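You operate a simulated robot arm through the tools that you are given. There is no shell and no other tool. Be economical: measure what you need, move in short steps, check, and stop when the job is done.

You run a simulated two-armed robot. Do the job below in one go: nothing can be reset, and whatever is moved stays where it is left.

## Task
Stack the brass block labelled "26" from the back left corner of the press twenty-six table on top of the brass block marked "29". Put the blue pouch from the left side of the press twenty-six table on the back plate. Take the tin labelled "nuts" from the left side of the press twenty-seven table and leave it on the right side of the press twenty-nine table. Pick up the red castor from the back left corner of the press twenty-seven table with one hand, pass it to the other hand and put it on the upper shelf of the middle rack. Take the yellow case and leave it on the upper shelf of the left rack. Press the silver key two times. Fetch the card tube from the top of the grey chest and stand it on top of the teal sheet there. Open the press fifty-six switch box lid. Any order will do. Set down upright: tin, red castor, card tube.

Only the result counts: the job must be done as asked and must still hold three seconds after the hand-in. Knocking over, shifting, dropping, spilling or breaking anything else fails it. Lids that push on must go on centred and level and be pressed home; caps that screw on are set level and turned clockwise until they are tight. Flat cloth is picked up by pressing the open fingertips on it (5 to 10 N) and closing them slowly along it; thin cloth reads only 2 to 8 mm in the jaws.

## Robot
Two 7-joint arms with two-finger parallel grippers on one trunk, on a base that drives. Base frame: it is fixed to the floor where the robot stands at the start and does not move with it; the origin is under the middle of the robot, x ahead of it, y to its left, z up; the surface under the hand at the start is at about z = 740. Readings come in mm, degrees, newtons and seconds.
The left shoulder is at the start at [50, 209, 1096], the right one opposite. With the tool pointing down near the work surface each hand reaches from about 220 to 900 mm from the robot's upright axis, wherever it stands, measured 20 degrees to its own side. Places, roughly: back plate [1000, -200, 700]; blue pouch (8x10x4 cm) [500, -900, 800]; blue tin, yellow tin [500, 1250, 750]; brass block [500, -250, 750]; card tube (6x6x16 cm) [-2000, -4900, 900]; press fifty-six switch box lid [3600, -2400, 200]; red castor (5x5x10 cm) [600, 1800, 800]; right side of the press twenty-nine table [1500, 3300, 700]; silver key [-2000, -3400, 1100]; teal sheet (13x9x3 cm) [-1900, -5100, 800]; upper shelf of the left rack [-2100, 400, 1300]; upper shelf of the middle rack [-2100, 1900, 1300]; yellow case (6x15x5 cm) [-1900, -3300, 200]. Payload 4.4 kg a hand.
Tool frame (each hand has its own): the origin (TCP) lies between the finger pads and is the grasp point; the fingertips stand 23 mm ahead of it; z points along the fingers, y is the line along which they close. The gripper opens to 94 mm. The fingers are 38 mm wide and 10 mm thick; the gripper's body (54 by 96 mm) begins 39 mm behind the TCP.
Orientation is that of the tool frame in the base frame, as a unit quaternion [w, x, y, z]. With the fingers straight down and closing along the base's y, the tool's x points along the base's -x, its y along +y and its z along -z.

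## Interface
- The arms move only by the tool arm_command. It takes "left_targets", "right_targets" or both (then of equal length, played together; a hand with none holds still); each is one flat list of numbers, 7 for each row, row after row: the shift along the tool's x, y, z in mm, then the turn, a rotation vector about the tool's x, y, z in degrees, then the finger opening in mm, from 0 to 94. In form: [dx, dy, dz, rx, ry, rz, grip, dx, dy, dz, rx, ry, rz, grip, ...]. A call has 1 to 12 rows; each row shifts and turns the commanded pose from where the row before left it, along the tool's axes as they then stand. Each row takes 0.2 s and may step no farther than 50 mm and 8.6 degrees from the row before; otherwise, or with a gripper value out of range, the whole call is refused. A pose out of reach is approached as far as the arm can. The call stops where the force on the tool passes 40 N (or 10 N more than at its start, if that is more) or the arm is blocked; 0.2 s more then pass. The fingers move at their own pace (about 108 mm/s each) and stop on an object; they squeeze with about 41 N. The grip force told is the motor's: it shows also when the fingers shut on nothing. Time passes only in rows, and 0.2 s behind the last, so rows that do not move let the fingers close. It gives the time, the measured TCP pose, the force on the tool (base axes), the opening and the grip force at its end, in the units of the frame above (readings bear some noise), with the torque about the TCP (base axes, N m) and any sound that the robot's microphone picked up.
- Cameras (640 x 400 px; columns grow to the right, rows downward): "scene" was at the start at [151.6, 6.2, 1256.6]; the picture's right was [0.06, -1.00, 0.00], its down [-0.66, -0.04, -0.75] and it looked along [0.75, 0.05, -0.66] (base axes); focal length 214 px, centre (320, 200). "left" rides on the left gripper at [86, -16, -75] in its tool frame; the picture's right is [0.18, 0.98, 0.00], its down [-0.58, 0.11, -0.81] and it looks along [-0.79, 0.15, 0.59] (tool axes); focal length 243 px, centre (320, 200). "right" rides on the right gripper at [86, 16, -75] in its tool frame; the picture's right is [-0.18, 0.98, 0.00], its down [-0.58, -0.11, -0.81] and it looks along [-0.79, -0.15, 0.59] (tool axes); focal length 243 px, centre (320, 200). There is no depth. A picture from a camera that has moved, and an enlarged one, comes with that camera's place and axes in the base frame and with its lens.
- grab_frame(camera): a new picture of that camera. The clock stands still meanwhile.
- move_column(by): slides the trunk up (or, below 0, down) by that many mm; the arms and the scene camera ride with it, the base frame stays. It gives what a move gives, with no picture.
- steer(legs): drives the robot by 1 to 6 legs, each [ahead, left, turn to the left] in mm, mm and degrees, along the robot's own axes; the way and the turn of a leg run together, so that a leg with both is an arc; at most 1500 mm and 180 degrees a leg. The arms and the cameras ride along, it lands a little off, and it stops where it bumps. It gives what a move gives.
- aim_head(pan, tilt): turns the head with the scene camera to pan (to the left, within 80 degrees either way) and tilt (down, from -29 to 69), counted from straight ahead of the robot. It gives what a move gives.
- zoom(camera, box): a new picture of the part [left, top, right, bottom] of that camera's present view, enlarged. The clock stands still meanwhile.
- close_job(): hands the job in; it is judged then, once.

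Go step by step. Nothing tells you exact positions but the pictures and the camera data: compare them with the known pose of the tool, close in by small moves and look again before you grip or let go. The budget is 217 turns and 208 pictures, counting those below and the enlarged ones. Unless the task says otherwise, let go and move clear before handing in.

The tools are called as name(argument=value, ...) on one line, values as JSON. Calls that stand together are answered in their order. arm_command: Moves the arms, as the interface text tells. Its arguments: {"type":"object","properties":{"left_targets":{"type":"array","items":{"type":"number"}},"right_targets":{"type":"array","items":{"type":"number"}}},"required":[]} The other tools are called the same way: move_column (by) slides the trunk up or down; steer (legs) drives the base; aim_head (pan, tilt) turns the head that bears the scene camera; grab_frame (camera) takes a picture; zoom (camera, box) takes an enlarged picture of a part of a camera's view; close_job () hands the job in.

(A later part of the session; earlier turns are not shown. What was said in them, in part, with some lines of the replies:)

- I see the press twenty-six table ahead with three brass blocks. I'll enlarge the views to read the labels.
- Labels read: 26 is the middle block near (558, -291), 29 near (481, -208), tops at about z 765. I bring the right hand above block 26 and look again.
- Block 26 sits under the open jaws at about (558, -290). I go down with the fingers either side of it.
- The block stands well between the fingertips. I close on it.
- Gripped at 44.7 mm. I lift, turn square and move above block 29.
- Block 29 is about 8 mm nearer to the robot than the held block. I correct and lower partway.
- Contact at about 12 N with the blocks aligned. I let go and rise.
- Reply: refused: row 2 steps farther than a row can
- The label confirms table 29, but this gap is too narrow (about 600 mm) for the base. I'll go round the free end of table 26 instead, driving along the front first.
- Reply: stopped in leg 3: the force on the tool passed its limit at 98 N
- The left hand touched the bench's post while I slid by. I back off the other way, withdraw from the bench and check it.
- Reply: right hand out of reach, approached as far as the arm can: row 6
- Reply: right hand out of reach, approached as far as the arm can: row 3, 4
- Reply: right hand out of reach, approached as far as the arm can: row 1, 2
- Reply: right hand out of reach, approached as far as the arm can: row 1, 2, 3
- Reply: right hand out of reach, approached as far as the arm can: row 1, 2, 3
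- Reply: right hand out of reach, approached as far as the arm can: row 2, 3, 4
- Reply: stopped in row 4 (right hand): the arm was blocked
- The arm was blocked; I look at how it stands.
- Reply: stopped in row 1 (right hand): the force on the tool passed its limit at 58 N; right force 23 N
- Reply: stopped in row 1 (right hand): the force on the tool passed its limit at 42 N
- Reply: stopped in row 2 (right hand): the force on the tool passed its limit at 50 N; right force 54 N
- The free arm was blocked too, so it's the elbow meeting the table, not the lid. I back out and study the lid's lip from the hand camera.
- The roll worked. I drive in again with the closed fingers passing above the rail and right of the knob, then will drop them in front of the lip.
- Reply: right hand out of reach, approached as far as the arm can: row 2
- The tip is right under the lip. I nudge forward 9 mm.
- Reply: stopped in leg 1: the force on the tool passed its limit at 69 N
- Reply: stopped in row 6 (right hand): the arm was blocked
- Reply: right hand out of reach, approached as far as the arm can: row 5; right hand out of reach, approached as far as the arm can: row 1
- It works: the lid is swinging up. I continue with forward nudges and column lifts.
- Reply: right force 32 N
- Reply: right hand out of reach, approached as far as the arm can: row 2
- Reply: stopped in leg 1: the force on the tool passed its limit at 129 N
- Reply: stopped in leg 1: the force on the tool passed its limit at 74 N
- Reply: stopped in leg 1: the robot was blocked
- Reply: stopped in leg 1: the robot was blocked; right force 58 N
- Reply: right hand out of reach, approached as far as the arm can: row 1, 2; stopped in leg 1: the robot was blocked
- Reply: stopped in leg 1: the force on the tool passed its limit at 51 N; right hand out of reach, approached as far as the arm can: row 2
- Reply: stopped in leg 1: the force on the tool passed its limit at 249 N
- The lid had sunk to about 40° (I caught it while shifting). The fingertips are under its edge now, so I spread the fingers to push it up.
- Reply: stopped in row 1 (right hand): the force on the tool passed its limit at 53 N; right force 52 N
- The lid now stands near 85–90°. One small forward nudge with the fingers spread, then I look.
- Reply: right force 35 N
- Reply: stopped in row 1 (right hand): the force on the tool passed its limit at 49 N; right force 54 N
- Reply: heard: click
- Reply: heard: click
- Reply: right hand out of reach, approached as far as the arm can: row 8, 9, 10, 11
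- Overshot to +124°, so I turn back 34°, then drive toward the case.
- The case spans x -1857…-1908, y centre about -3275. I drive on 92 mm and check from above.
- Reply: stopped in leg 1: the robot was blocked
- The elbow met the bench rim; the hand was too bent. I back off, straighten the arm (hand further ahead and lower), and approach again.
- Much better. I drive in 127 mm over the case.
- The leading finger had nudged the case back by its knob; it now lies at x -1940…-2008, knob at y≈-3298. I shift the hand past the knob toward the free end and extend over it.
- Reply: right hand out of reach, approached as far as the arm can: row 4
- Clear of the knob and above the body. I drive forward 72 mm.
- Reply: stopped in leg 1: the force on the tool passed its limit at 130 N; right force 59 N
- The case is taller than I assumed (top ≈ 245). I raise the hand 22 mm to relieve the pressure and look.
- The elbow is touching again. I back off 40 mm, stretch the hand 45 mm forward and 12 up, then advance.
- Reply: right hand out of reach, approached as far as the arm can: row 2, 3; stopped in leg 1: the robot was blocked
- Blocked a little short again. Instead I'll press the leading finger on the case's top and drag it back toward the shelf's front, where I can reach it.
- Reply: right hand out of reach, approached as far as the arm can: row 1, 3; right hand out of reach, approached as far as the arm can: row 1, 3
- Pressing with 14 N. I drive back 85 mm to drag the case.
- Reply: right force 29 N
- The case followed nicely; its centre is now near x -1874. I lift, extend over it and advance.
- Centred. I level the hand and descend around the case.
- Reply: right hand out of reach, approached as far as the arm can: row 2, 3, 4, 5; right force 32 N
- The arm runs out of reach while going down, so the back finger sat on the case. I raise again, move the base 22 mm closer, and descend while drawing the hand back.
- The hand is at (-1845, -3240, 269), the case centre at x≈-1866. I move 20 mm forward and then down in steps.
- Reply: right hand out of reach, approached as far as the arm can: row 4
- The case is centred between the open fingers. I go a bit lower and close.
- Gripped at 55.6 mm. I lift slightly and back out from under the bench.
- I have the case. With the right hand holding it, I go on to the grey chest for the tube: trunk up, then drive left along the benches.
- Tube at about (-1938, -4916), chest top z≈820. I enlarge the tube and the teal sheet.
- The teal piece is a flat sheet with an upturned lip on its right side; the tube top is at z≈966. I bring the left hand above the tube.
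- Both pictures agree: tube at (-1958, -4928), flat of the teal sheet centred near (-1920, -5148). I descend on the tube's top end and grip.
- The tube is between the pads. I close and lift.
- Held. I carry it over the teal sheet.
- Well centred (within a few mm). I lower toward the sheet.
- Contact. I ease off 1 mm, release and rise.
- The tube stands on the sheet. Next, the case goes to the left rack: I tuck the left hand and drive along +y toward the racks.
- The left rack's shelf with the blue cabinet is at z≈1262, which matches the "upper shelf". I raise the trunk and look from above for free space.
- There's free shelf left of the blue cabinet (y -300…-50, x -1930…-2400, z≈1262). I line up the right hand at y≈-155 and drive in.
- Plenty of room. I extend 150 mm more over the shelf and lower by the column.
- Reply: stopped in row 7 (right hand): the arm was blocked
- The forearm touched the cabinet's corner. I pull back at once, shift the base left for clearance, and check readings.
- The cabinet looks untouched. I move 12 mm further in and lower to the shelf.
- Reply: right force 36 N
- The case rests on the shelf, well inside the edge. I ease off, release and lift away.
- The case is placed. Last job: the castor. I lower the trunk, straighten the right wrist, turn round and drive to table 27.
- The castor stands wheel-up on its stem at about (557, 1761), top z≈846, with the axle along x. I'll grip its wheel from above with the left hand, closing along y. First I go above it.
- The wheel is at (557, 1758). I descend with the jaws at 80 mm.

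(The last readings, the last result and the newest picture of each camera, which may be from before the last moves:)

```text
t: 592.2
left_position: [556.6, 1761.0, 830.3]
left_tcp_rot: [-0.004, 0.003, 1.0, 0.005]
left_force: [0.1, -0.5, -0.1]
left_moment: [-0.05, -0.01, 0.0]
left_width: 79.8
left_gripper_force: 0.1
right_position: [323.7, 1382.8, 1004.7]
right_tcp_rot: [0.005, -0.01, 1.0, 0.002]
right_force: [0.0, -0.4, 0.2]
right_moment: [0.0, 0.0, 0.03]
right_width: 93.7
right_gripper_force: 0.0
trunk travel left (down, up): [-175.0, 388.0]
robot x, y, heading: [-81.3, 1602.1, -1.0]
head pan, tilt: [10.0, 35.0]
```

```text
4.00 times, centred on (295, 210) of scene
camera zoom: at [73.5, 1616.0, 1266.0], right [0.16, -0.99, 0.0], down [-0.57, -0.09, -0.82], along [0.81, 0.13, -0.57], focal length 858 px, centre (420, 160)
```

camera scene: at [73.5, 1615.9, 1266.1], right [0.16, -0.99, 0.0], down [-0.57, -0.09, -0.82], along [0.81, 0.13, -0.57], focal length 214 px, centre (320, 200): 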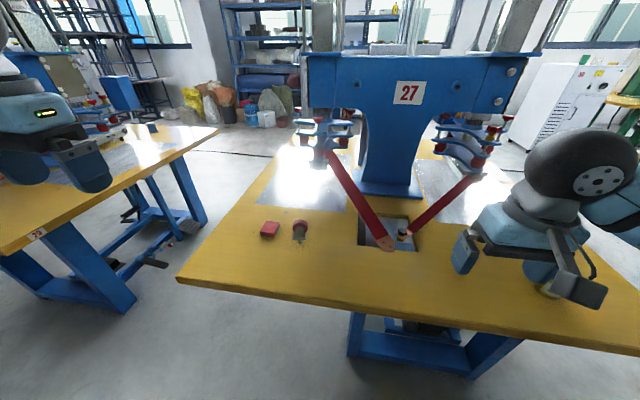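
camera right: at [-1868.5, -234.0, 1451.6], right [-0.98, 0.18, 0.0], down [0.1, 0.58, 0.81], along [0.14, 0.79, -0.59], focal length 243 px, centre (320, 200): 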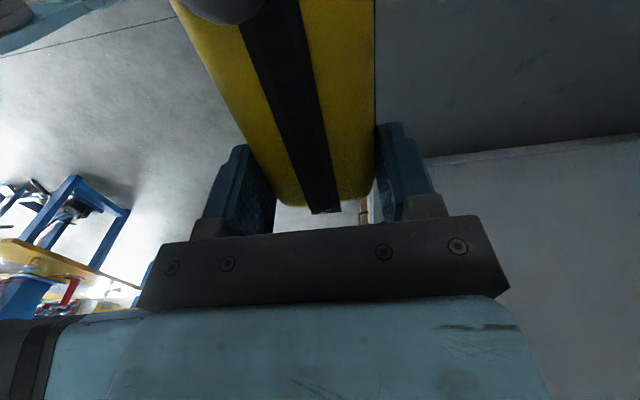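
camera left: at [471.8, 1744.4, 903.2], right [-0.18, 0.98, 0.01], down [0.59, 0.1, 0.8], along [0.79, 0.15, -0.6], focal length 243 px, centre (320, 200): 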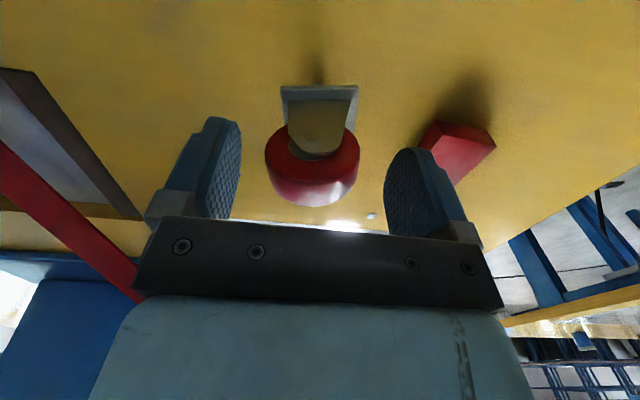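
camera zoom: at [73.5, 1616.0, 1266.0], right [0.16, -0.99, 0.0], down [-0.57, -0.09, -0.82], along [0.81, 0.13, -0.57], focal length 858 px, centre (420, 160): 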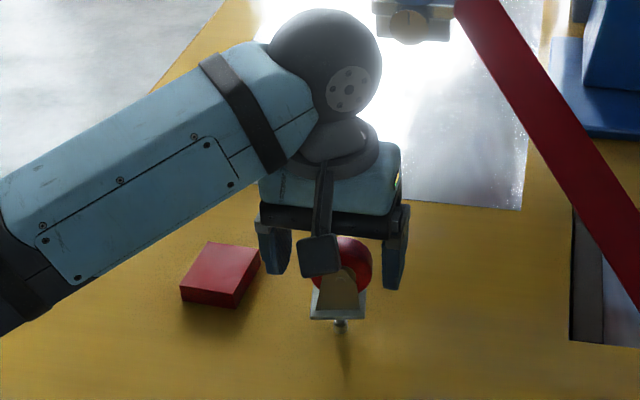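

Centred between the pads. I close and lift straight up.

arm_command(left_targets=[0, 0, 0, 0, 0, 0, 65, 0, 0, 0, 0, 0, 0, 52, 0, 0, 0, 0, 0, 0, 42, 0, 0, 0, 0, 0, 0, 35, 0, 0, 0, 0, 0, 0, 35, 0, 0, -20, 0, 0, 0, 35, 0, 0, -40, 0, 0, 0, 35, 0, 0, -45, 0, 0, 0, 35, 0, 0, -45, 0, 0, 0, 35, 0, 0, 0, 0, 0, 0, 35])

grab_frame(camera="left")

```text
t: 594.4
left_position: [559.0, 1756.8, 978.2]
left_tcp_rot: [-0.004, 0.004, 1.0, 0.005]
left_force: [0.7, 0.0, -0.6]
left_moment: [0.03, -0.02, 0.02]
left_width: 44.5
left_gripper_force: 41.1
right_position: [325.0, 1382.5, 1004.7]
right_tcp_rot: [0.006, -0.009, 1.0, 0.0]
right_force: [-1.1, -0.7, -0.3]
right_moment: [-0.02, 0.0, -0.03]
right_width: 94.1
right_gripper_force: 0.1
trunk travel left (down, up): [-175.0, 388.0]
robot x, y, heading: [-80.2, 1602.3, -0.9]
head pan, tilt: [10.0, 35.0]
```

```text
21 pictures are left
camera left: at [474.3, 1741.3, 1051.8], right [-0.18, 0.98, 0.01], down [0.59, 0.1, 0.8], along [0.79, 0.15, -0.6], focal length 243 px, centre (320, 200)
```

left: 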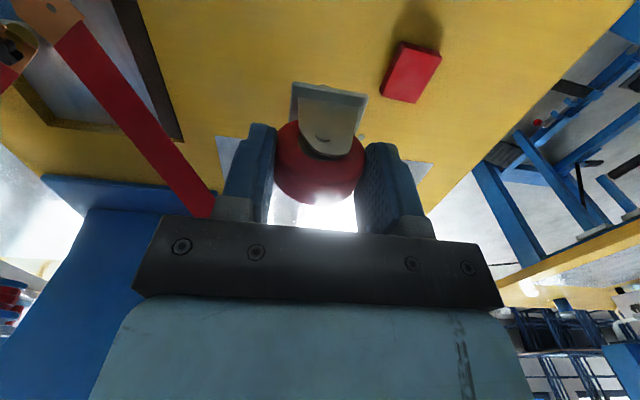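

Held securely. I back off from the table, raise the castor to about z 1365 in front of me, and raise the right hand beside it.

steer(legs=[[-550, 0, 0]])

arm_command(left_targets=[9, -12, -43, 0, 0, 0, 35, 9, -12, -43, 0, 0, 0, 35, 9, -12, -43, 0, 0, 0, 35, 9, -12, -43, 0, 0, 0, 35, 9, -12, -43, 0, 0, 0, 35, 9, -12, -43, 0, 0, 0, 35, 9, -12, -43, 0, 0, 0, 35, 9, -12, -43, 0, 0, 0, 35, 9, -12, -43, 0, 0, 0, 35], right_targets=[0, 4, -35, 0, 0, 0, 94, 0, 4, -35, 0, 0, 0, 94, 0, 4, -35, 0, 0, 0, 94, 0, 4, -35, 0, 0, 0, 94, 0, 4, -35, 0, 0, 0, 94, 0, 4, -35, 0, 0, 0, 94, 0, 4, -35, 0, 0, 0, 94, 0, 4, -35, 0, 0, 0, 94, 0, 4, -35, 0, 0, 0, 94])

arm_command(right_targets=[0, 0, 0, 0, -8.2, 0, 94, 0, 0, 0, 0, -8.2, 0, 94, 0, 0, 0, 0, -8.2, 0, 94, 0, 0, 0, 0, -8.2, 0, 94, 0, 0, 0, 0, -8.2, 0, 94, 0, 0, 0, 0, -8.2, 0, 94, 0, 0, 0, 0, -8.2, 0, 94, 0, 0, 0, 0, -8.2, 0, 94, 0, 0, 0, 0, -8.2, 0, 94, 0, 0, 0, 0, -8.2, 0, 94, 0, 0, 0, 0, -8, 0, 94, 0, 0, 0, 0, 0, 0, 94])

aim_head(pan=0, tilt=5)

grab_frame(camera="scene")

```text
t: 597.6
left_position: [6.9, 1759.2, 978.6]
left_tcp_rot: [-0.004, 0.011, 1.0, 0.005]
left_force: [-0.3, -0.4, -1.4]
left_moment: [0.02, -0.04, 0.01]
left_width: 44.5
left_gripper_force: 40.7
right_position: [-232.9, 1387.6, 1007.0]
right_tcp_rot: [0.005, -0.003, 1.0, 0.0]
right_force: [-0.3, 0.4, 0.4]
right_moment: [0.0, -0.01, -0.01]
right_width: 93.9
right_gripper_force: 0.0
trunk travel left (down, up): [-175.0, 388.0]
robot x, y, heading: [-635.5, 1610.6, -1.5]
head pan, tilt: [10.0, 35.0]
```

```text
t: 599.6
left_position: [-77.0, 1645.9, 1369.5]
left_tcp_rot: [-0.003, 0.011, 1.0, 0.005]
left_force: [-0.9, 0.2, -1.6]
left_moment: [0.03, -0.04, 0.0]
left_width: 44.7
left_gripper_force: 40.7
right_position: [-238.2, 1425.1, 1320.7]
right_tcp_rot: [0.007, -0.003, 1.0, 0.001]
right_force: [-0.9, 0.0, 0.7]
right_moment: [0.01, -0.01, 0.03]
right_width: 94.1
right_gripper_force: 0.0
trunk travel left (down, up): [-175.0, 388.0]
robot x, y, heading: [-632.2, 1614.3, -1.6]
head pan, tilt: [10.0, 35.0]
```

```text
t: 602.2
left_position: [-72.4, 1647.9, 1367.8]
left_tcp_rot: [-0.005, 0.011, 1.0, 0.004]
left_force: [0.9, -0.1, -1.2]
left_moment: [0.01, -0.01, -0.01]
left_width: 44.6
left_gripper_force: 41.1
right_position: [-236.7, 1422.9, 1320.9]
right_tcp_rot: [0.711, -0.001, 0.703, 0.003]
right_force: [-0.3, 1.0, -0.7]
right_moment: [0.0, 0.0, -0.01]
right_width: 94.0
right_gripper_force: 0.0
trunk travel left (down, up): [-175.0, 388.0]
robot x, y, heading: [-635.8, 1616.4, -1.5]
head pan, tilt: [10.0, 35.0]
```

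```text
t: 603.2
left_position: [-73.9, 1647.8, 1365.5]
left_tcp_rot: [-0.004, 0.011, 1.0, 0.006]
left_force: [-0.6, 0.8, -1.3]
left_moment: [0.01, -0.02, -0.01]
left_width: 44.7
left_gripper_force: 40.8
right_position: [-237.9, 1422.4, 1321.2]
right_tcp_rot: [0.711, -0.001, 0.703, 0.003]
right_force: [0.2, 0.8, 0.3]
right_moment: [-0.01, -0.01, 0.01]
right_width: 94.0
right_gripper_force: 0.0
trunk travel left (down, up): [-175.0, 388.0]
robot x, y, heading: [-637.2, 1614.2, -1.8]
head pan, tilt: [0.0, 5.0]
```

```text
20 pictures are left
camera scene: at [-475.1, 1609.0, 1314.1], right [-0.03, -1.0, 0.0], down [-0.09, 0.0, -1.0], along [1.0, -0.03, -0.09], focal length 214 px, centre (320, 200)
```

scene: 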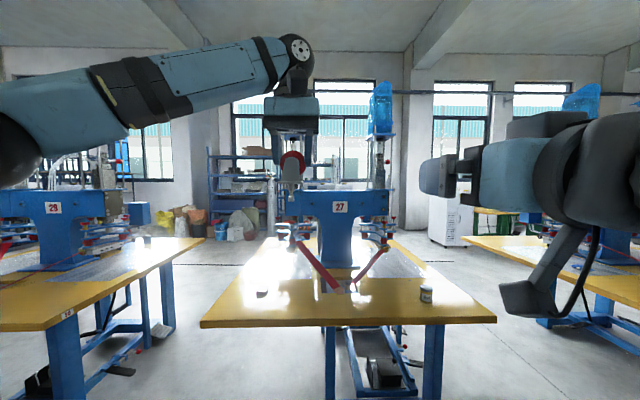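

The right hand points straight ahead as wanted. I enlarge the held castor.

zoom(camera="scene", box=[250, 110, 340, 210])

```text
4.00 times, centred on (295, 160) of scene
camera zoom: at [-475.1, 1609.0, 1314.1], right [-0.03, -1.0, 0.0], down [-0.09, 0.0, -1.0], along [1.0, -0.03, -0.09], focal length 858 px, centre (420, 360)
```

zoom: 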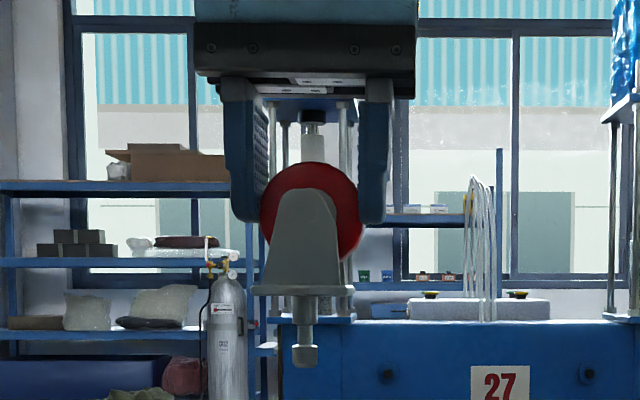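

The stem's bottom is at z≈1275, the plate at z≈1311. I slide the right hand behind it and forward, open, below the left fingertips.

arm_command(right_targets=[2, 46, 0, 0, 0, 0, 80, 2, 46, 0, 0, 0, 0, 80, 2, 46, 0, 0, 0, 0, 80, 2, 46, 0, 0, 0, 0, 80, 1, 47, 0, 0, 0, 0, 80, 0, 0, 40, 0, 0, 0, 80, 0, 0, 40, 0, 0, 0, 80, 0, 0, 20, 0, 0, 0, 80, 0, 0, 0, 0, 0, 0, 80])

grab_frame(camera="right")

grab_frame(camera="left")

```text
t: 605.2
left_position: [-72.5, 1648.0, 1367.4]
left_tcp_rot: [-0.003, 0.011, 1.0, 0.005]
left_force: [2.0, 1.2, -0.6]
left_moment: [0.01, 0.01, -0.01]
left_width: 44.9
left_gripper_force: 41.0
right_position: [-136.0, 1654.3, 1313.4]
right_tcp_rot: [0.711, -0.001, 0.703, 0.003]
right_force: [0.1, -0.4, -0.5]
right_moment: [0.01, 0.05, 0.03]
right_width: 80.2
right_gripper_force: 0.1
trunk travel left (down, up): [-175.0, 388.0]
robot x, y, heading: [-636.0, 1610.8, -1.5]
head pan, tilt: [0.0, 5.0]
```

```text
18 pictures are left
camera right: at [-210.9, 1671.1, 1225.4], right [-0.01, 0.98, 0.19], down [-0.81, -0.11, 0.57], along [0.58, -0.15, 0.8], focal length 243 px, centre (320, 200)
```

right: 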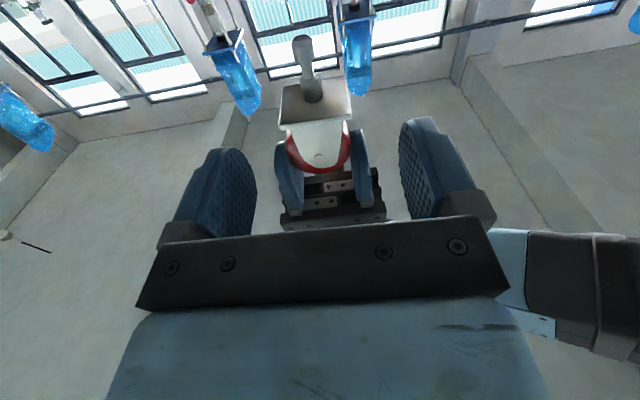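

```text
17 pictures are left
camera left: at [-159.4, 1632.8, 1439.8], right [-0.16, 0.99, 0.01], down [0.59, 0.09, 0.8], along [0.79, 0.14, -0.6], focal length 243 px, centre (320, 200)
```

left: 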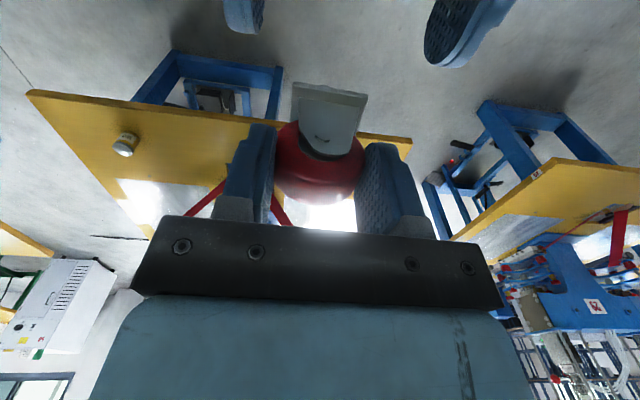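

Aligned. I go 4 mm lower, forward 60 mm, and close gently on the plate.

arm_command(right_targets=[4, -3, 20, 0, 0, 0, 80, 0, 0, 20, 0, 0, 0, 80, 0, 0, 20, 0, 0, 0, 80, 0, 0, 0, 0, 0, 0, 80])

zoom(camera="left", box=[180, 0, 480, 240])

```text
t: 606.2
left_position: [-74.2, 1648.3, 1366.3]
left_tcp_rot: [-0.003, 0.011, 1.0, 0.005]
left_force: [0.5, 0.6, -1.3]
left_moment: [-0.05, -0.01, 0.0]
left_width: 44.5
left_gripper_force: 41.1
right_position: [-77.7, 1653.5, 1308.5]
right_tcp_rot: [0.711, -0.001, 0.703, 0.003]
right_force: [-0.2, 0.1, 0.9]
right_moment: [0.03, 0.0, 0.01]
right_width: 79.9
right_gripper_force: 0.1
trunk travel left (down, up): [-175.0, 388.0]
robot x, y, heading: [-639.3, 1613.4, -1.7]
head pan, tilt: [0.0, 5.0]
```

```text
1.67 times, centred on (330, 120) of left
camera zoom: at [-159.6, 1632.8, 1439.8], right [-0.16, 0.99, 0.01], down [0.59, 0.09, 0.8], along [0.79, 0.14, -0.6], focal length 404 px, centre (303, 333)
```

zoom: 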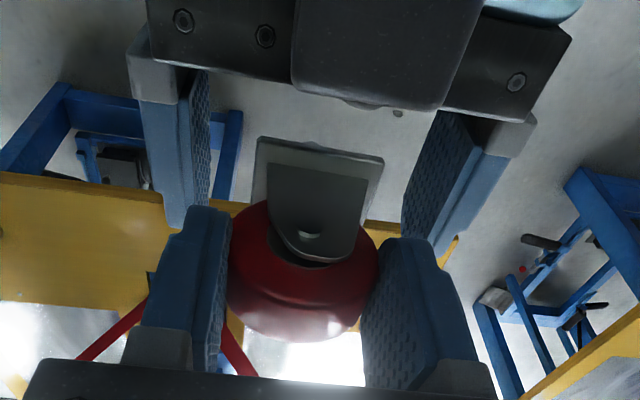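

The right fingers straddle the plate below the left ones. I close the right hand.

arm_command(right_targets=[0, 0, 0, 0, 0, 0, 65, 0, 0, 0, 0, 0, 0, 55, 0, 0, 0, 0, 0, 0, 46, 0, 0, 0, 0, 0, 0, 38, 0, 0, 0, 0, 0, 0, 32, 0, 0, 0, 0, 0, 0, 32])

grab_frame(camera="right")

```text
t: 607.6
left_position: [-73.3, 1649.2, 1366.5]
left_tcp_rot: [-0.005, 0.01, 1.0, 0.007]
left_force: [-0.1, 31.7, 0.4]
left_moment: [0.63, -0.03, 0.88]
left_width: 44.7
left_gripper_force: 41.3
right_position: [-77.8, 1651.4, 1308.6]
right_tcp_rot: [0.711, 0.001, 0.703, 0.002]
right_force: [1.5, -32.0, 0.2]
right_moment: [1.19, 0.07, -1.0]
right_width: 47.9
right_gripper_force: 41.0
trunk travel left (down, up): [-175.0, 388.0]
robot x, y, heading: [-635.0, 1610.1, -1.4]
head pan, tilt: [0.0, 5.0]
```

```text
15 pictures are left
camera right: at [-151.0, 1668.3, 1221.0], right [0.0, 0.98, 0.19], down [-0.81, -0.11, 0.57], along [0.58, -0.15, 0.8], focal length 243 px, centre (320, 200)
```

right: 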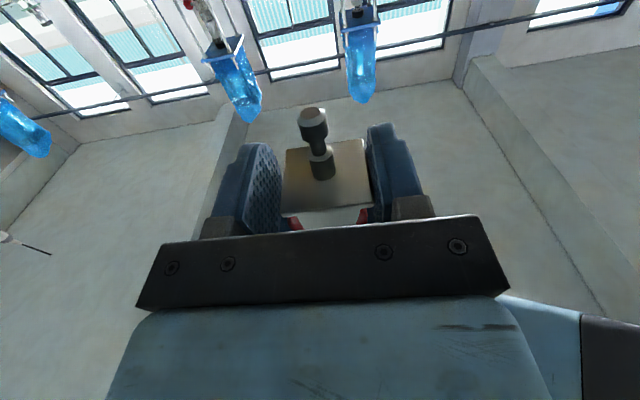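

Both hands hold it. The left hand lets go and rises clear.

arm_command(left_targets=[0, 0, 0, 0, 0, 0, 50, 0, 0, 0, 0, 0, 0, 60, 0, 0, 0, 0, 0, 0, 80, 0, 0, 0, 0, 0, 0, 94, 0, 0, -20, 0, 0, 0, 94, 0, 0, -40, 0, 0, 0, 94, 0, 0, -40, 0, 0, 0, 94, 0, 30, -20, 0, 0, 0, 94, 0, 40, 0, 0, 0, 0, 94, 0, 40, 0, 0, 0, 0, 94, 0, 40, 0, 0, 0, 0, 94, 0, 40, 0, 0, 0, 0, 94])

zoom(camera="scene", box=[240, 100, 400, 220])

```text
t: 610.2
left_position: [-66.9, 1837.2, 1486.6]
left_tcp_rot: [-0.005, 0.011, 1.0, 0.005]
left_force: [-0.2, 0.9, 0.1]
left_moment: [0.02, 0.02, 0.02]
left_width: 93.9
left_gripper_force: 0.0
right_position: [-78.2, 1654.9, 1308.9]
right_tcp_rot: [0.71, -0.002, 0.704, 0.003]
right_force: [-1.0, 0.0, 0.3]
right_moment: [-0.01, 0.04, 0.02]
right_width: 47.9
right_gripper_force: 41.0
trunk travel left (down, up): [-175.0, 388.0]
robot x, y, heading: [-632.6, 1618.2, -1.6]
head pan, tilt: [0.0, 5.0]
```

```text
3.33 times, centred on (320, 160) of scene
camera zoom: at [-475.2, 1610.4, 1314.2], right [-0.03, -1.0, 0.0], down [-0.09, 0.0, -1.0], along [1.0, -0.03, -0.09], focal length 715 px, centre (320, 333)
```

zoom: 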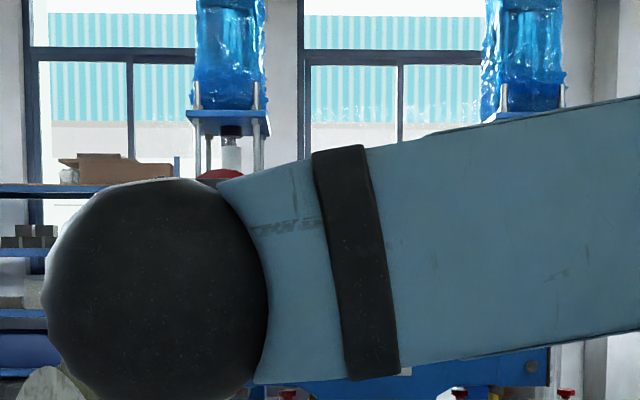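

The right hand has it, wheel up. I turn round toward the middle rack, raise the trunk and look for a free spot on its upper shelf.

steer(legs=[[0, 0, 91], [0, 0, 90.6], [300, -80, 0]])

move_column(by=250)

aim_head(pan=-15, tilt=20)

grab_frame(camera="scene")

```text
t: 619.9
left_position: [-1493.0, 1458.2, 1486.0]
left_tcp_rot: [0.005, 1.0, 0.001, 0.004]
left_force: [-0.8, -0.3, -0.2]
left_moment: [0.01, -0.02, -0.03]
left_width: 94.2
left_gripper_force: 0.1
right_position: [-1484.7, 1640.2, 1309.3]
right_tcp_rot: [-0.011, -0.704, -0.009, 0.71]
right_force: [-0.4, 0.0, -1.7]
right_moment: [-0.03, 0.03, 0.03]
right_width: 47.6
right_gripper_force: 41.3
trunk travel left (down, up): [-175.0, 388.0]
robot x, y, heading: [-929.7, 1691.6, 179.8]
head pan, tilt: [0.0, 5.0]
```

```text
t: 622.5
left_position: [-1493.0, 1457.3, 1737.6]
left_tcp_rot: [0.005, 1.0, 0.002, 0.005]
left_force: [-0.1, 0.4, -0.3]
left_moment: [0.01, 0.01, -0.01]
left_width: 94.1
left_gripper_force: 0.0
right_position: [-1486.1, 1640.2, 1558.8]
right_tcp_rot: [-0.011, -0.704, -0.01, 0.71]
right_force: [-0.1, 0.0, -1.9]
right_moment: [0.0, -0.02, 0.02]
right_width: 47.7
right_gripper_force: 41.0
trunk travel left (down, up): [-425.0, 138.0]
robot x, y, heading: [-932.0, 1694.1, 179.8]
head pan, tilt: [0.0, 5.0]
```

```text
t: 623.3
left_position: [-1492.6, 1457.0, 1737.3]
left_tcp_rot: [0.006, 1.0, 0.0, 0.004]
left_force: [-0.3, 0.2, 0.8]
left_moment: [-0.03, 0.01, 0.01]
left_width: 93.8
left_gripper_force: 0.1
right_position: [-1486.1, 1639.9, 1558.3]
right_tcp_rot: [-0.011, -0.703, -0.009, 0.711]
right_force: [0.8, -0.5, -2.3]
right_moment: [-0.01, 0.04, 0.04]
right_width: 47.6
right_gripper_force: 40.7
trunk travel left (down, up): [-425.0, 138.0]
robot x, y, heading: [-932.2, 1693.2, 179.8]
head pan, tilt: [-15.0, 20.0]
```

```text
13 pictures are left
camera scene: at [-1087.2, 1718.9, 1539.9], right [0.26, 0.97, 0.0], down [0.33, -0.09, -0.94], along [-0.91, 0.25, -0.34], focal length 214 px, centre (320, 200)
```

scene: 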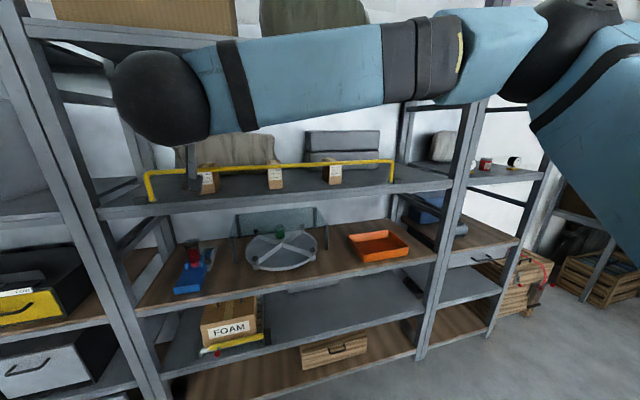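

The shelf's right end (y≈2340–2500) looks free beside the yellow rail. I slide over there and look closer.

steer(legs=[[0, -760, 0]])

aim_head(pan=8, tilt=22)

grab_frame(camera="scene")

```text
t: 630.4
left_position: [-1489.5, 2231.8, 1736.6]
left_tcp_rot: [0.005, 1.0, -0.007, 0.004]
left_force: [-0.6, 0.2, -0.5]
left_moment: [0.0, -0.01, 0.0]
left_width: 93.9
left_gripper_force: 0.0
right_position: [-1479.5, 2413.5, 1559.3]
right_tcp_rot: [-0.006, -0.704, -0.005, 0.71]
right_force: [0.2, 0.2, -1.3]
right_moment: [-0.01, 0.01, 0.01]
right_width: 47.8
right_gripper_force: 41.0
trunk travel left (down, up): [-425.0, 138.0]
robot x, y, heading: [-924.8, 2460.9, 179.4]
head pan, tilt: [-15.0, 20.0]
```

```text
t: 631.3
left_position: [-1488.3, 2231.8, 1737.4]
left_tcp_rot: [0.005, 1.0, -0.006, 0.004]
left_force: [1.3, 0.6, -0.2]
left_moment: [0.0, 0.03, 0.03]
left_width: 93.9
left_gripper_force: 0.1
right_position: [-1479.3, 2415.0, 1559.3]
right_tcp_rot: [-0.008, -0.703, -0.006, 0.711]
right_force: [-0.1, 0.3, -1.1]
right_moment: [-0.01, -0.02, 0.0]
right_width: 47.5
right_gripper_force: 40.5
trunk travel left (down, up): [-425.0, 138.0]
robot x, y, heading: [-923.1, 2462.9, 179.0]
head pan, tilt: [8.0, 22.0]
```

```text
12 pictures are left
camera scene: at [-1081.9, 2451.6, 1536.6], right [-0.12, 0.99, 0.0], down [0.37, 0.05, -0.93], along [-0.92, -0.11, -0.37], focal length 214 px, centre (320, 200)
```

scene: 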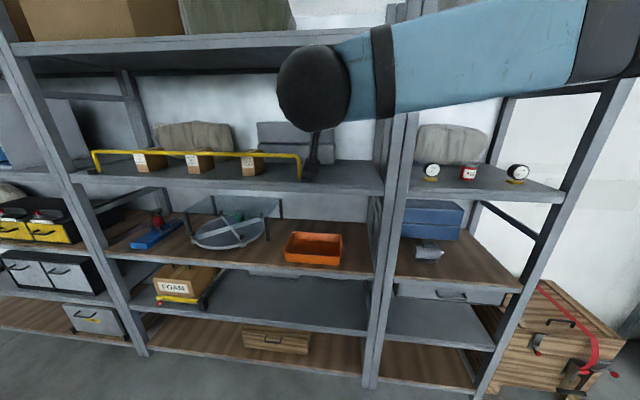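

The free stretch (y 2285–2590) is right where the hand points. I tuck the left hand back, lower the trunk so the castor is about 50 mm above shelf level, and approach.

arm_command(left_targets=[40, 0, 0, 0, 0, 0, 94, 40, 0, 0, 0, 0, 0, 94, 40, 0, 0, 0, 0, 0, 94, 40, 0, 0, 0, 0, 0, 94, 40, 0, 0, 0, 0, 0, 94, 40, 0, 0, 0, 0, 0, 94, 40, 0, 0, 0, 0, 0, 94])

move_column(by=-215)

steer(legs=[[390, -20, 1]])

aim_head(pan=5, tilt=15)

grab_frame(camera="right")

grab_frame(camera="left")

```text
t: 632.9
left_position: [-1241.3, 2237.5, 1706.1]
left_tcp_rot: [0.004, 1.0, -0.006, 0.002]
left_force: [0.7, 0.6, -0.5]
left_moment: [0.0, 0.03, 0.01]
left_width: 93.9
left_gripper_force: 0.1
left hand out of reach, approached as far as the arm can: row 5, 7
right_position: [-1476.4, 2414.7, 1559.4]
right_tcp_rot: [-0.007, -0.702, -0.005, 0.712]
right_force: [0.6, 0.1, -2.1]
right_moment: [-0.01, 0.0, -0.01]
right_width: 47.2
right_gripper_force: 41.3
trunk travel left (down, up): [-425.0, 138.0]
robot x, y, heading: [-920.8, 2463.0, 179.0]
head pan, tilt: [8.0, 22.0]
```

```text
t: 635.2
left_position: [-1244.9, 2237.6, 1491.1]
left_tcp_rot: [0.004, 1.0, -0.005, 0.002]
left_force: [0.0, -0.6, 0.5]
left_moment: [-0.01, -0.03, 0.0]
left_width: 94.1
left_gripper_force: 0.0
right_position: [-1479.0, 2415.6, 1344.6]
right_tcp_rot: [-0.006, -0.704, -0.004, 0.711]
right_force: [0.2, -0.2, -1.9]
right_moment: [-0.02, -0.03, -0.01]
right_width: 47.6
right_gripper_force: 41.5
trunk travel left (down, up): [-210.0, 353.0]
robot x, y, heading: [-923.5, 2462.3, 179.0]
head pan, tilt: [8.0, 22.0]
```

```text
t: 637.6
left_position: [-1625.3, 2252.1, 1490.8]
left_tcp_rot: [0.004, 1.0, 0.005, 0.003]
left_force: [-0.2, -0.5, 0.3]
left_moment: [-0.06, 0.0, 0.01]
left_width: 94.1
left_gripper_force: 0.0
right_position: [-1861.9, 2424.3, 1343.2]
right_tcp_rot: [-0.013, -0.703, -0.011, 0.711]
right_force: [-0.7, -1.0, -1.0]
right_moment: [-0.01, -0.02, 0.0]
right_width: 47.6
right_gripper_force: 40.4
trunk travel left (down, up): [-210.0, 353.0]
robot x, y, heading: [-1306.3, 2484.2, -179.9]
head pan, tilt: [8.0, 22.0]
```

```text
t: 638.3
left_position: [-1625.3, 2253.1, 1492.4]
left_tcp_rot: [0.003, 1.0, 0.005, 0.002]
left_force: [0.5, 0.2, 1.2]
left_moment: [0.0, 0.02, 0.02]
left_width: 93.8
left_gripper_force: 0.0
right_position: [-1862.4, 2424.4, 1344.4]
right_tcp_rot: [-0.014, -0.703, -0.012, 0.711]
right_force: [0.5, -0.6, -1.4]
right_moment: [0.0, -0.06, 0.02]
right_width: 47.3
right_gripper_force: 40.4
trunk travel left (down, up): [-210.0, 353.0]
robot x, y, heading: [-1307.4, 2479.6, -179.7]
head pan, tilt: [5.0, 15.0]
```

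```text
11 pictures are left
camera right: at [-1788.8, 2411.3, 1255.6], right [0.04, -0.98, 0.19], down [0.81, 0.14, 0.57], along [-0.59, 0.13, 0.8], focal length 243 px, centre (320, 200)
```

right: 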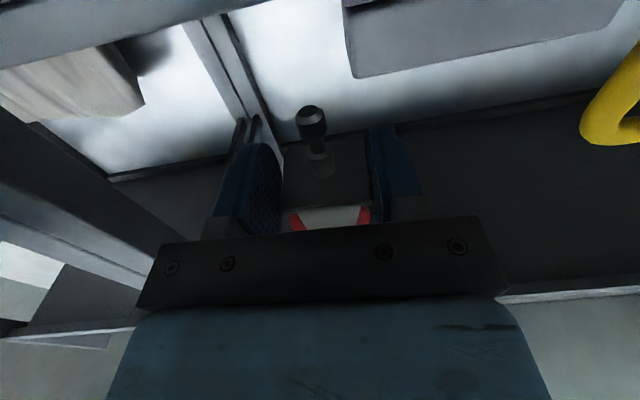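

```text
10 pictures are left
camera left: at [-1538.9, 2270.4, 1564.4], right [0.19, -0.98, 0.01], down [-0.58, -0.11, 0.8], along [-0.79, -0.16, -0.59], focal length 243 px, centre (320, 200)
```

left: 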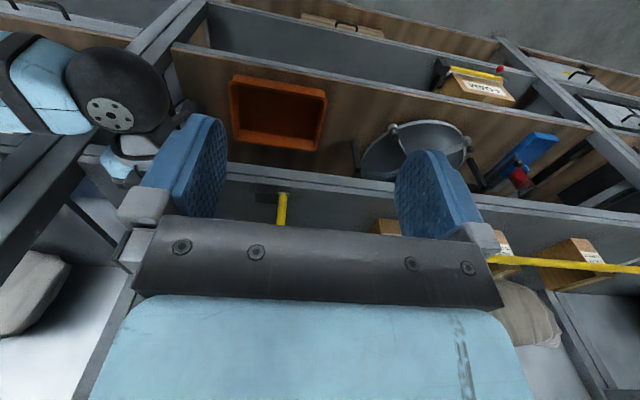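

Triangulated, the shelf's front edge is at x≈-1919, z≈1240. I check the castor's uprightness in the hand before placing it.

aim_head(pan=10, tilt=5)

grab_frame(camera="scene")

```text
t: 639.0
left_position: [-1624.9, 2253.8, 1491.8]
left_tcp_rot: [0.003, 1.0, 0.005, 0.003]
left_force: [0.5, -0.3, 0.5]
left_moment: [0.01, 0.01, 0.0]
left_width: 93.9
left_gripper_force: 0.1
right_position: [-1862.7, 2424.9, 1342.8]
right_tcp_rot: [-0.014, -0.703, -0.012, 0.711]
right_force: [0.5, -0.5, -1.2]
right_moment: [-0.02, -0.07, 0.0]
right_width: 47.3
right_gripper_force: 40.8
trunk travel left (down, up): [-210.0, 353.0]
robot x, y, heading: [-1309.1, 2482.7, -179.5]
head pan, tilt: [10.0, 5.0]
```

```text
9 pictures are left
camera scene: at [-1464.7, 2467.1, 1349.2], right [-0.18, 0.98, 0.0], down [0.09, 0.02, -1.0], along [-0.98, -0.18, -0.09], focal length 214 px, centre (320, 200)
```

scene: 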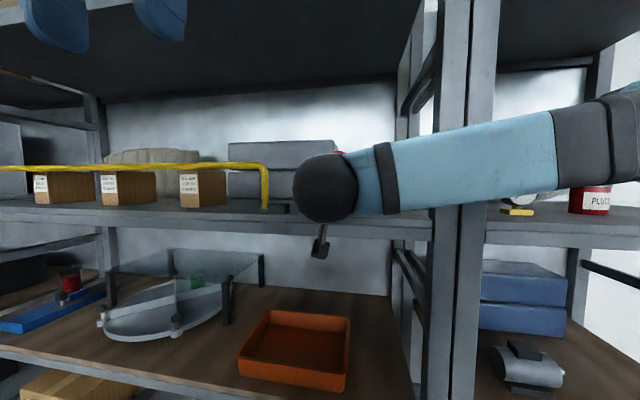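

The stem looks within about 2° of vertical. I apply a small 1.5° correction and drive the castor in over the shelf's front strip.

arm_command(right_targets=[0, 0, 0, 0, 0, -1.5, 30, 0, 0, 0, 0, 0, 0, 30])

steer(legs=[[92, 0, 0]])

move_column(by=-55)

grab_frame(camera="left")

grab_frame(camera="right")

```text
t: 639.6
left_position: [-1626.2, 2251.9, 1491.0]
left_tcp_rot: [0.003, 1.0, 0.004, 0.003]
left_force: [0.0, 0.1, 0.2]
left_moment: [0.01, 0.01, 0.0]
left_width: 94.0
left_gripper_force: 0.1
right_position: [-1861.7, 2424.9, 1344.2]
right_tcp_rot: [-0.005, -0.703, -0.021, 0.711]
right_force: [-0.7, -0.9, -1.5]
right_moment: [0.02, -0.02, 0.02]
right_width: 47.7
right_gripper_force: 40.6
trunk travel left (down, up): [-210.0, 353.0]
robot x, y, heading: [-1306.8, 2482.7, -179.4]
head pan, tilt: [10.0, 5.0]
```

```text
t: 640.8
left_position: [-1713.8, 2251.8, 1489.5]
left_tcp_rot: [0.005, 1.0, 0.006, 0.004]
left_force: [-0.1, -0.3, 0.0]
left_moment: [-0.01, 0.01, -0.03]
left_width: 94.0
left_gripper_force: 0.0
right_position: [-1946.7, 2423.5, 1342.1]
right_tcp_rot: [-0.007, -0.705, -0.026, 0.708]
right_force: [-0.1, -0.2, -2.1]
right_moment: [-0.02, -0.02, 0.0]
right_width: 47.6
right_gripper_force: 40.5
trunk travel left (down, up): [-210.0, 353.0]
robot x, y, heading: [-1387.4, 2481.8, -179.7]
head pan, tilt: [10.0, 5.0]
stopped in leg 1: the force on the tool passed its limit at 64 N (the readings are from after the stop); the commanded pose is now the measured one
```

```text
t: 641.5
left_position: [-1709.8, 2251.9, 1446.3]
left_tcp_rot: [0.004, 1.0, 0.006, 0.003]
left_force: [-0.4, 0.2, 0.0]
left_moment: [-0.03, -0.02, -0.02]
left_width: 93.9
left_gripper_force: 0.0
right_position: [-1944.5, 2424.1, 1308.6]
right_tcp_rot: [-0.012, -0.699, -0.018, 0.715]
right_force: [5.4, -2.7, 7.4]
right_moment: [-0.44, -0.73, 0.14]
right_width: 47.2
right_gripper_force: 41.2
trunk travel left (down, up): [-165.0, 398.0]
robot x, y, heading: [-1389.9, 2484.4, -179.7]
head pan, tilt: [10.0, 5.0]
stopped: the force on the tool passed its limit at 65 N (the readings are from after the stop); the commanded pose is now the measured one
```

```text
8 pictures are left
camera left: at [-1623.5, 2269.8, 1519.3], right [0.2, -0.98, 0.01], down [-0.59, -0.11, 0.8], along [-0.79, -0.16, -0.59], focal length 243 px, centre (320, 200)
```

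left: 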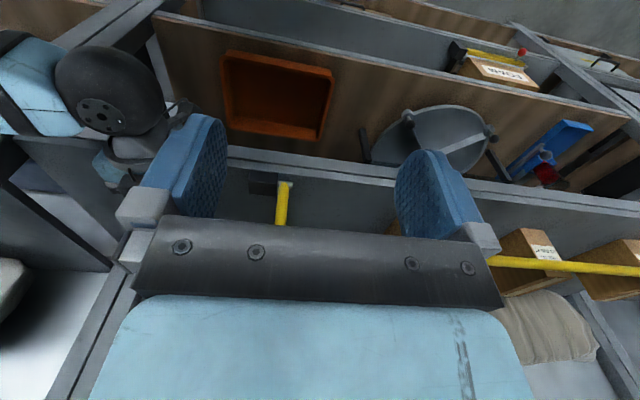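

```text
7 pictures are left
camera right: at [-1870.9, 2412.0, 1219.5], right [0.04, -0.98, 0.18], down [0.81, 0.14, 0.56], along [-0.58, 0.12, 0.81], focal length 243 px, centre (320, 200)
```

right: 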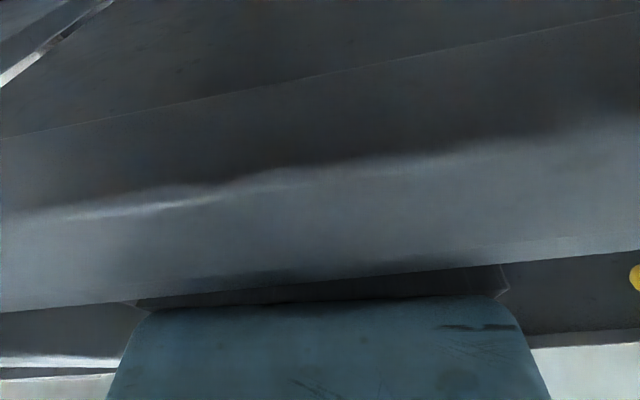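

The castor seems to have reached the shelf (top z≈1277), about 50 mm inside the edge. I check it with the left camera.

zoom(camera="left", box=[40, 60, 200, 220])

```text
2.50 times, centred on (120, 140) of left
camera zoom: at [-1623.5, 2269.8, 1519.3], right [0.2, -0.98, 0.01], down [-0.59, -0.11, 0.8], along [-0.79, -0.16, -0.59], focal length 606 px, centre (820, 350)
```

zoom: 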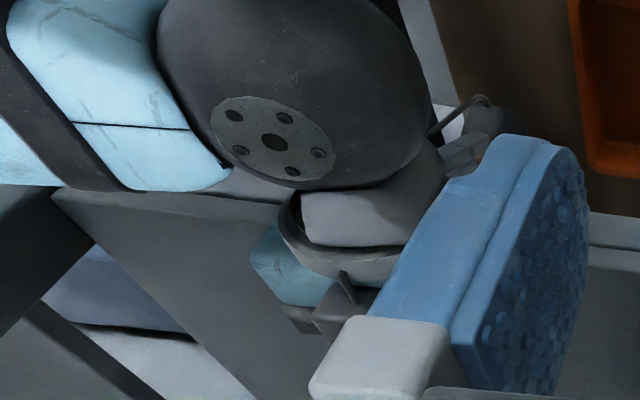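

The castor is hidden there. I raise it 36 mm again so the right camera can show its stem, to check the tilt after that contact.

move_column(by=36)

grab_frame(camera="right")

```text
t: 642.3
left_position: [-1712.1, 2251.0, 1481.1]
left_tcp_rot: [0.004, 1.0, 0.007, 0.005]
left_force: [-0.4, -0.6, 0.1]
left_moment: [0.01, 0.01, 0.0]
left_width: 94.0
left_gripper_force: 0.0
right_position: [-1945.4, 2424.6, 1342.1]
right_tcp_rot: [-0.01, -0.7, -0.017, 0.714]
right_force: [-0.3, -0.5, -1.4]
right_moment: [-0.02, 0.02, 0.03]
right_width: 47.6
right_gripper_force: 41.2
trunk travel left (down, up): [-201.0, 362.0]
robot x, y, heading: [-1392.3, 2482.7, -179.4]
head pan, tilt: [10.0, 5.0]
```

```text
5 pictures are left
camera right: at [-1873.2, 2412.1, 1253.8], right [0.04, -0.98, 0.17], down [0.81, 0.13, 0.57], along [-0.58, 0.12, 0.8], focal length 243 px, centre (320, 200)
```

right: 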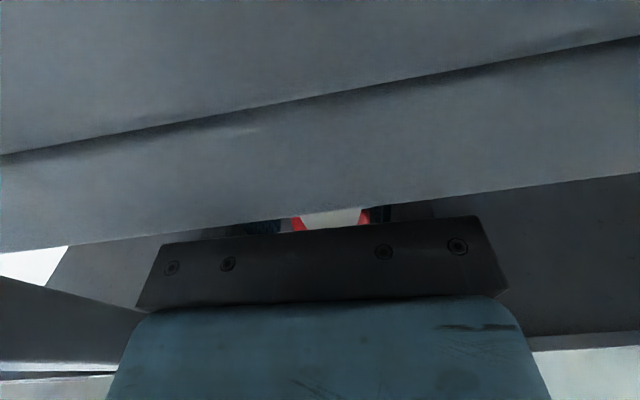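

The wheel and fork sit just as before, so no extra tilt. I lower again, gently this time.

move_column(by=-29)

arm_command(right_targets=[1.5, 0, 0, 0, 0, 0, 30, 0, 0, 0, 0, 0, 0, 30])

```text
t: 643.0
left_position: [-1710.5, 2251.7, 1453.5]
left_tcp_rot: [0.004, 1.0, 0.006, 0.003]
left_force: [-0.8, -0.1, 0.3]
left_moment: [0.0, 0.03, -0.02]
left_width: 93.9
left_gripper_force: 0.0
right_position: [-1944.9, 2425.9, 1315.8]
right_tcp_rot: [-0.01, -0.7, -0.017, 0.714]
right_force: [0.9, -0.1, -1.6]
right_moment: [-0.02, -0.05, -0.01]
right_width: 47.4
right_gripper_force: 41.0
trunk travel left (down, up): [-172.0, 391.0]
robot x, y, heading: [-1394.6, 2483.2, -179.7]
head pan, tilt: [10.0, 5.0]
```

```text
t: 643.6
left_position: [-1710.7, 2252.0, 1452.9]
left_tcp_rot: [0.003, 1.0, 0.006, 0.003]
left_force: [0.1, 0.6, -0.1]
left_moment: [-0.03, 0.02, 0.03]
left_width: 93.9
left_gripper_force: 0.0
right_position: [-1946.7, 2425.4, 1312.2]
right_tcp_rot: [-0.009, -0.7, -0.016, 0.714]
right_force: [0.3, -0.5, -1.3]
right_moment: [-0.02, -0.03, -0.03]
right_width: 47.3
right_gripper_force: 40.6
trunk travel left (down, up): [-172.0, 391.0]
robot x, y, heading: [-1390.5, 2480.4, -179.5]
head pan, tilt: [10.0, 5.0]
```

arm_command(right_targets=[1, 0, 0, 0, 0, 0, 30, 1, 0, 0, 0, 0, 0, 30, 0, 0, 0, 0, 0, 0, 30])

```text
t: 644.5
left_position: [-1711.9, 2251.5, 1453.0]
left_tcp_rot: [0.003, 1.0, 0.006, 0.003]
left_force: [-0.3, 0.2, 0.2]
left_moment: [0.01, -0.01, 0.01]
left_width: 94.0
left_gripper_force: 0.1
right_position: [-1946.3, 2426.3, 1308.4]
right_tcp_rot: [-0.011, -0.7, -0.018, 0.714]
right_force: [-0.2, 0.0, -1.0]
right_moment: [0.0, -0.02, 0.02]
right_width: 47.3
right_gripper_force: 40.8
trunk travel left (down, up): [-172.0, 391.0]
robot x, y, heading: [-1390.7, 2481.1, -179.7]
head pan, tilt: [10.0, 5.0]
```

arm_command(right_targets=[1, 0, 0, 0, 0, 0, 30, 1, 0, 0, 0, 0, 0, 30, 1, 0, 0, 0, 0, 0, 30, 0, 0, 0, 0, 0, 0, 30])

```text
t: 645.5
left_position: [-1710.5, 2252.0, 1453.2]
left_tcp_rot: [0.004, 1.0, 0.006, 0.004]
left_force: [-0.1, -0.9, -0.1]
left_moment: [0.03, 0.01, 0.03]
left_width: 93.9
left_gripper_force: 0.0
right_position: [-1946.8, 2426.6, 1308.4]
right_tcp_rot: [-0.011, -0.7, -0.017, 0.714]
right_force: [-3.1, -0.1, 7.7]
right_moment: [-0.43, -0.49, -0.2]
right_width: 47.4
right_gripper_force: 41.1
trunk travel left (down, up): [-172.0, 391.0]
robot x, y, heading: [-1394.3, 2481.2, -179.5]
head pan, tilt: [10.0, 5.0]
```

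The moments show it's the gripper's body touching the shelf rim, not the stem. I rise 3 mm, pull back 19 mm so the body is outside the rim, and lower again.

arm_command(right_targets=[-3, 0, 0, 0, 0, 0, 30, 0, 0, -10, 0, 0, 0, 30, 0, 0, -9, 0, 0, 0, 30, 1.5, 0, 0, 0, 0, 0, 30, 1.5, 0, 0, 0, 0, 0, 30, 0, 0, 0, 0, 0, 0, 30])

```text
t: 646.9
left_position: [-1710.8, 2251.7, 1453.2]
left_tcp_rot: [0.004, 1.0, 0.006, 0.003]
left_force: [0.3, -0.3, 0.9]
left_moment: [0.02, -0.01, -0.03]
left_width: 94.1
left_gripper_force: 0.1
right_position: [-1926.2, 2425.7, 1309.4]
right_tcp_rot: [-0.011, -0.699, -0.017, 0.714]
right_force: [-4.2, -0.4, 11.1]
right_moment: [-0.02, 0.2, -0.01]
right_width: 47.3
right_gripper_force: 41.4
trunk travel left (down, up): [-172.0, 391.0]
robot x, y, heading: [-1391.3, 2484.5, -179.8]
head pan, tilt: [10.0, 5.0]
```

Now the load is straight through the stem. I ease off half a millimetre, open and withdraw straight back.

arm_command(right_targets=[-0.5, 0, 0, 0, 0, 0, 30, 0, 0, 0, 0, 0, 0, 52, 0, 0, 0, 0, 0, 0, 60, 0, 0, 0, 0, 0, 0, 75, 0, 0, 0, 0, 0, 0, 90, 0, 0, -15, 0, 0, 0, 90, 0, 0, -30, 0, 0, 0, 90, 0, 0, -40, 0, 0, 0, 90, 0, 0, -40, 0, 0, 0, 90, 0, 0, -40, 0, 0, 0, 90])

grab_frame(camera="right")

```text
t: 649.0
left_position: [-1708.9, 2250.5, 1454.1]
left_tcp_rot: [0.003, 1.0, 0.006, 0.003]
left_force: [0.0, 0.2, -0.4]
left_moment: [0.03, 0.03, -0.01]
left_width: 93.9
left_gripper_force: 0.1
right_position: [-1759.0, 2432.4, 1305.6]
right_tcp_rot: [-0.01, -0.7, -0.017, 0.714]
right_force: [0.0, 0.5, 0.8]
right_moment: [-0.01, 0.02, 0.01]
right_width: 90.0
right_gripper_force: 0.1
trunk travel left (down, up): [-172.0, 391.0]
robot x, y, heading: [-1392.1, 2485.5, -179.7]
head pan, tilt: [10.0, 5.0]
```

```text
4 pictures are left
camera right: at [-1687.1, 2420.3, 1216.4], right [0.04, -0.98, 0.17], down [0.81, 0.13, 0.57], along [-0.58, 0.12, 0.81], focal length 243 px, centre (320, 200)
```

right: 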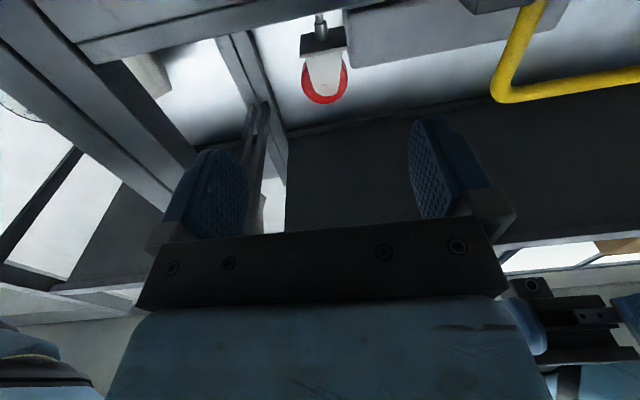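

The castor stands upright on the shelf. I back the robot away and take one last look.

steer(legs=[[-350, 0, 0]])

grab_frame(camera="scene")

```text
t: 651.4
left_position: [-1352.8, 2251.9, 1453.1]
left_tcp_rot: [0.003, 1.0, 0.011, 0.004]
left_force: [0.6, 0.3, -0.4]
left_moment: [-0.03, -0.02, -0.01]
left_width: 94.2
left_gripper_force: 0.0
right_position: [-1404.8, 2433.7, 1305.6]
right_tcp_rot: [-0.013, -0.699, -0.02, 0.715]
right_force: [-0.4, 0.1, -1.0]
right_moment: [0.01, 0.01, -0.01]
right_width: 89.7
right_gripper_force: 0.0
trunk travel left (down, up): [-172.0, 391.0]
robot x, y, heading: [-1034.8, 2490.6, -179.1]
head pan, tilt: [10.0, 5.0]
```

```text
3 pictures are left
camera scene: at [-1193.9, 2468.8, 1311.6], right [-0.19, 0.98, 0.0], down [0.09, 0.02, -1.0], along [-0.98, -0.19, -0.09], focal length 214 px, centre (320, 200)
```

scene: 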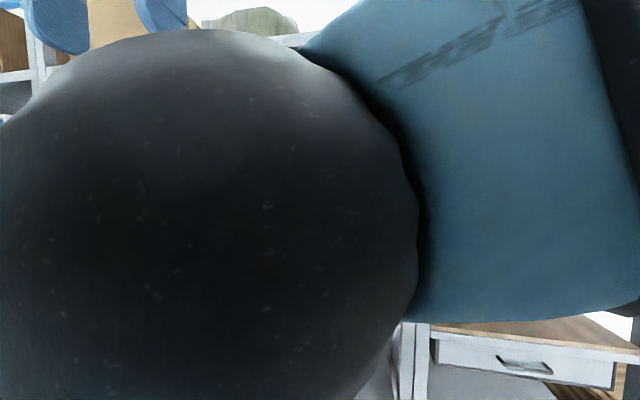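

The wrist hides the scene camera's view, so I look with the right hand camera once more.

zoom(camera="right", box=[220, 0, 420, 130])

```text
3.08 times, centred on (320, 65) of right
camera zoom: at [-1332.0, 2421.8, 1216.2], right [0.05, -0.98, 0.17], down [0.81, 0.14, 0.57], along [-0.58, 0.11, 0.81], focal length 746 px, centre (320, 615)
```

zoom: 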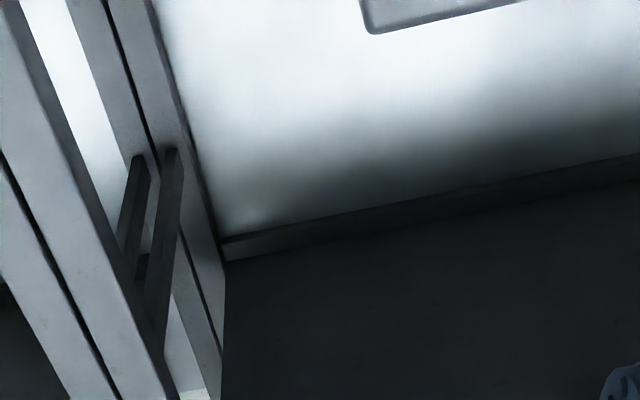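

arm_command(right_targets=[45, 0, 0, 0, 0, 0, 90, 45, 0, 0, 0, 0, 0, 90, 45, 0, 0, 0, 0, 0, 90, 45, 0, 0, 0, 0, 0, 90, 45, 0, 0, 0, 0, 0, 90, 30, 0, 0, 0, 0, 0, 90])

zoom(camera="scene", box=[220, 100, 460, 260])

```text
t: 652.8
left_position: [-1353.0, 2251.4, 1452.6]
left_tcp_rot: [0.004, 1.0, 0.01, 0.003]
left_force: [0.2, -0.3, 0.2]
left_moment: [-0.01, 0.02, -0.01]
left_width: 94.0
left_gripper_force: 0.1
right_position: [-1410.2, 2435.8, 1050.3]
right_tcp_rot: [-0.015, -0.7, -0.021, 0.714]
right_force: [-0.7, -0.7, -0.5]
right_moment: [-0.01, 0.01, -0.02]
right_width: 89.9
right_gripper_force: 0.1
trunk travel left (down, up): [-172.0, 391.0]
robot x, y, heading: [-1039.7, 2484.6, -179.2]
head pan, tilt: [10.0, 5.0]
```

```text
2.50 times, centred on (340, 180) of scene
camera zoom: at [-1194.3, 2468.4, 1311.6], right [-0.19, 0.98, 0.0], down [0.09, 0.02, -1.0], along [-0.98, -0.19, -0.09], focal length 536 px, centre (270, 250)
```

zoom: 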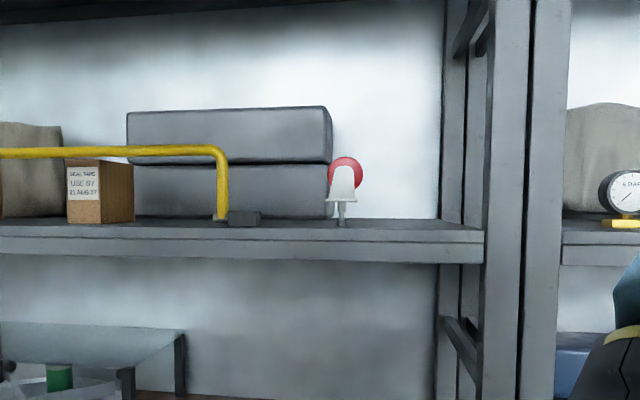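

The castor stands upright on the middle rack's upper shelf, both hands are empty and clear, so I hand in the job.

close_job()

```text
The job is handed in.
```

I did all eight jobs and handed the work in; the verdict was not shown to me.

- **Brass blocks:** block 26 is stacked on block 29.
- **Blue pouch:** it lies on the back plate.
- **Nuts tin:** it stands on the right side of the press twenty-nine table.
- **Switch box:** the press fifty-six lid is open and stayed up when I backed away.
- **Silver key:** pressed twice, with a click each time.
- **Card tube:** it stands on the teal sheet on the grey chest.
- **Yellow case:** it lies on the upper shelf of the left rack.
- **Red castor:** picked up with the left hand, passed to the right, and standing upright on the upper shelf of the middle rack.

Contacts that could count against the job:
- **Green bench near press fifty-six:** the left hand bumped it.
- **Table fifty-six and the workbench:** the arm's elbow pressed against their edges several times.
- **Blue cabinet on the left rack:** the forearm touched its corner.
- **Middle rack:** the right hand bumped the front of the shelf while placing the castor.

Later pictures of these spots showed nothing shifted or knocked over.
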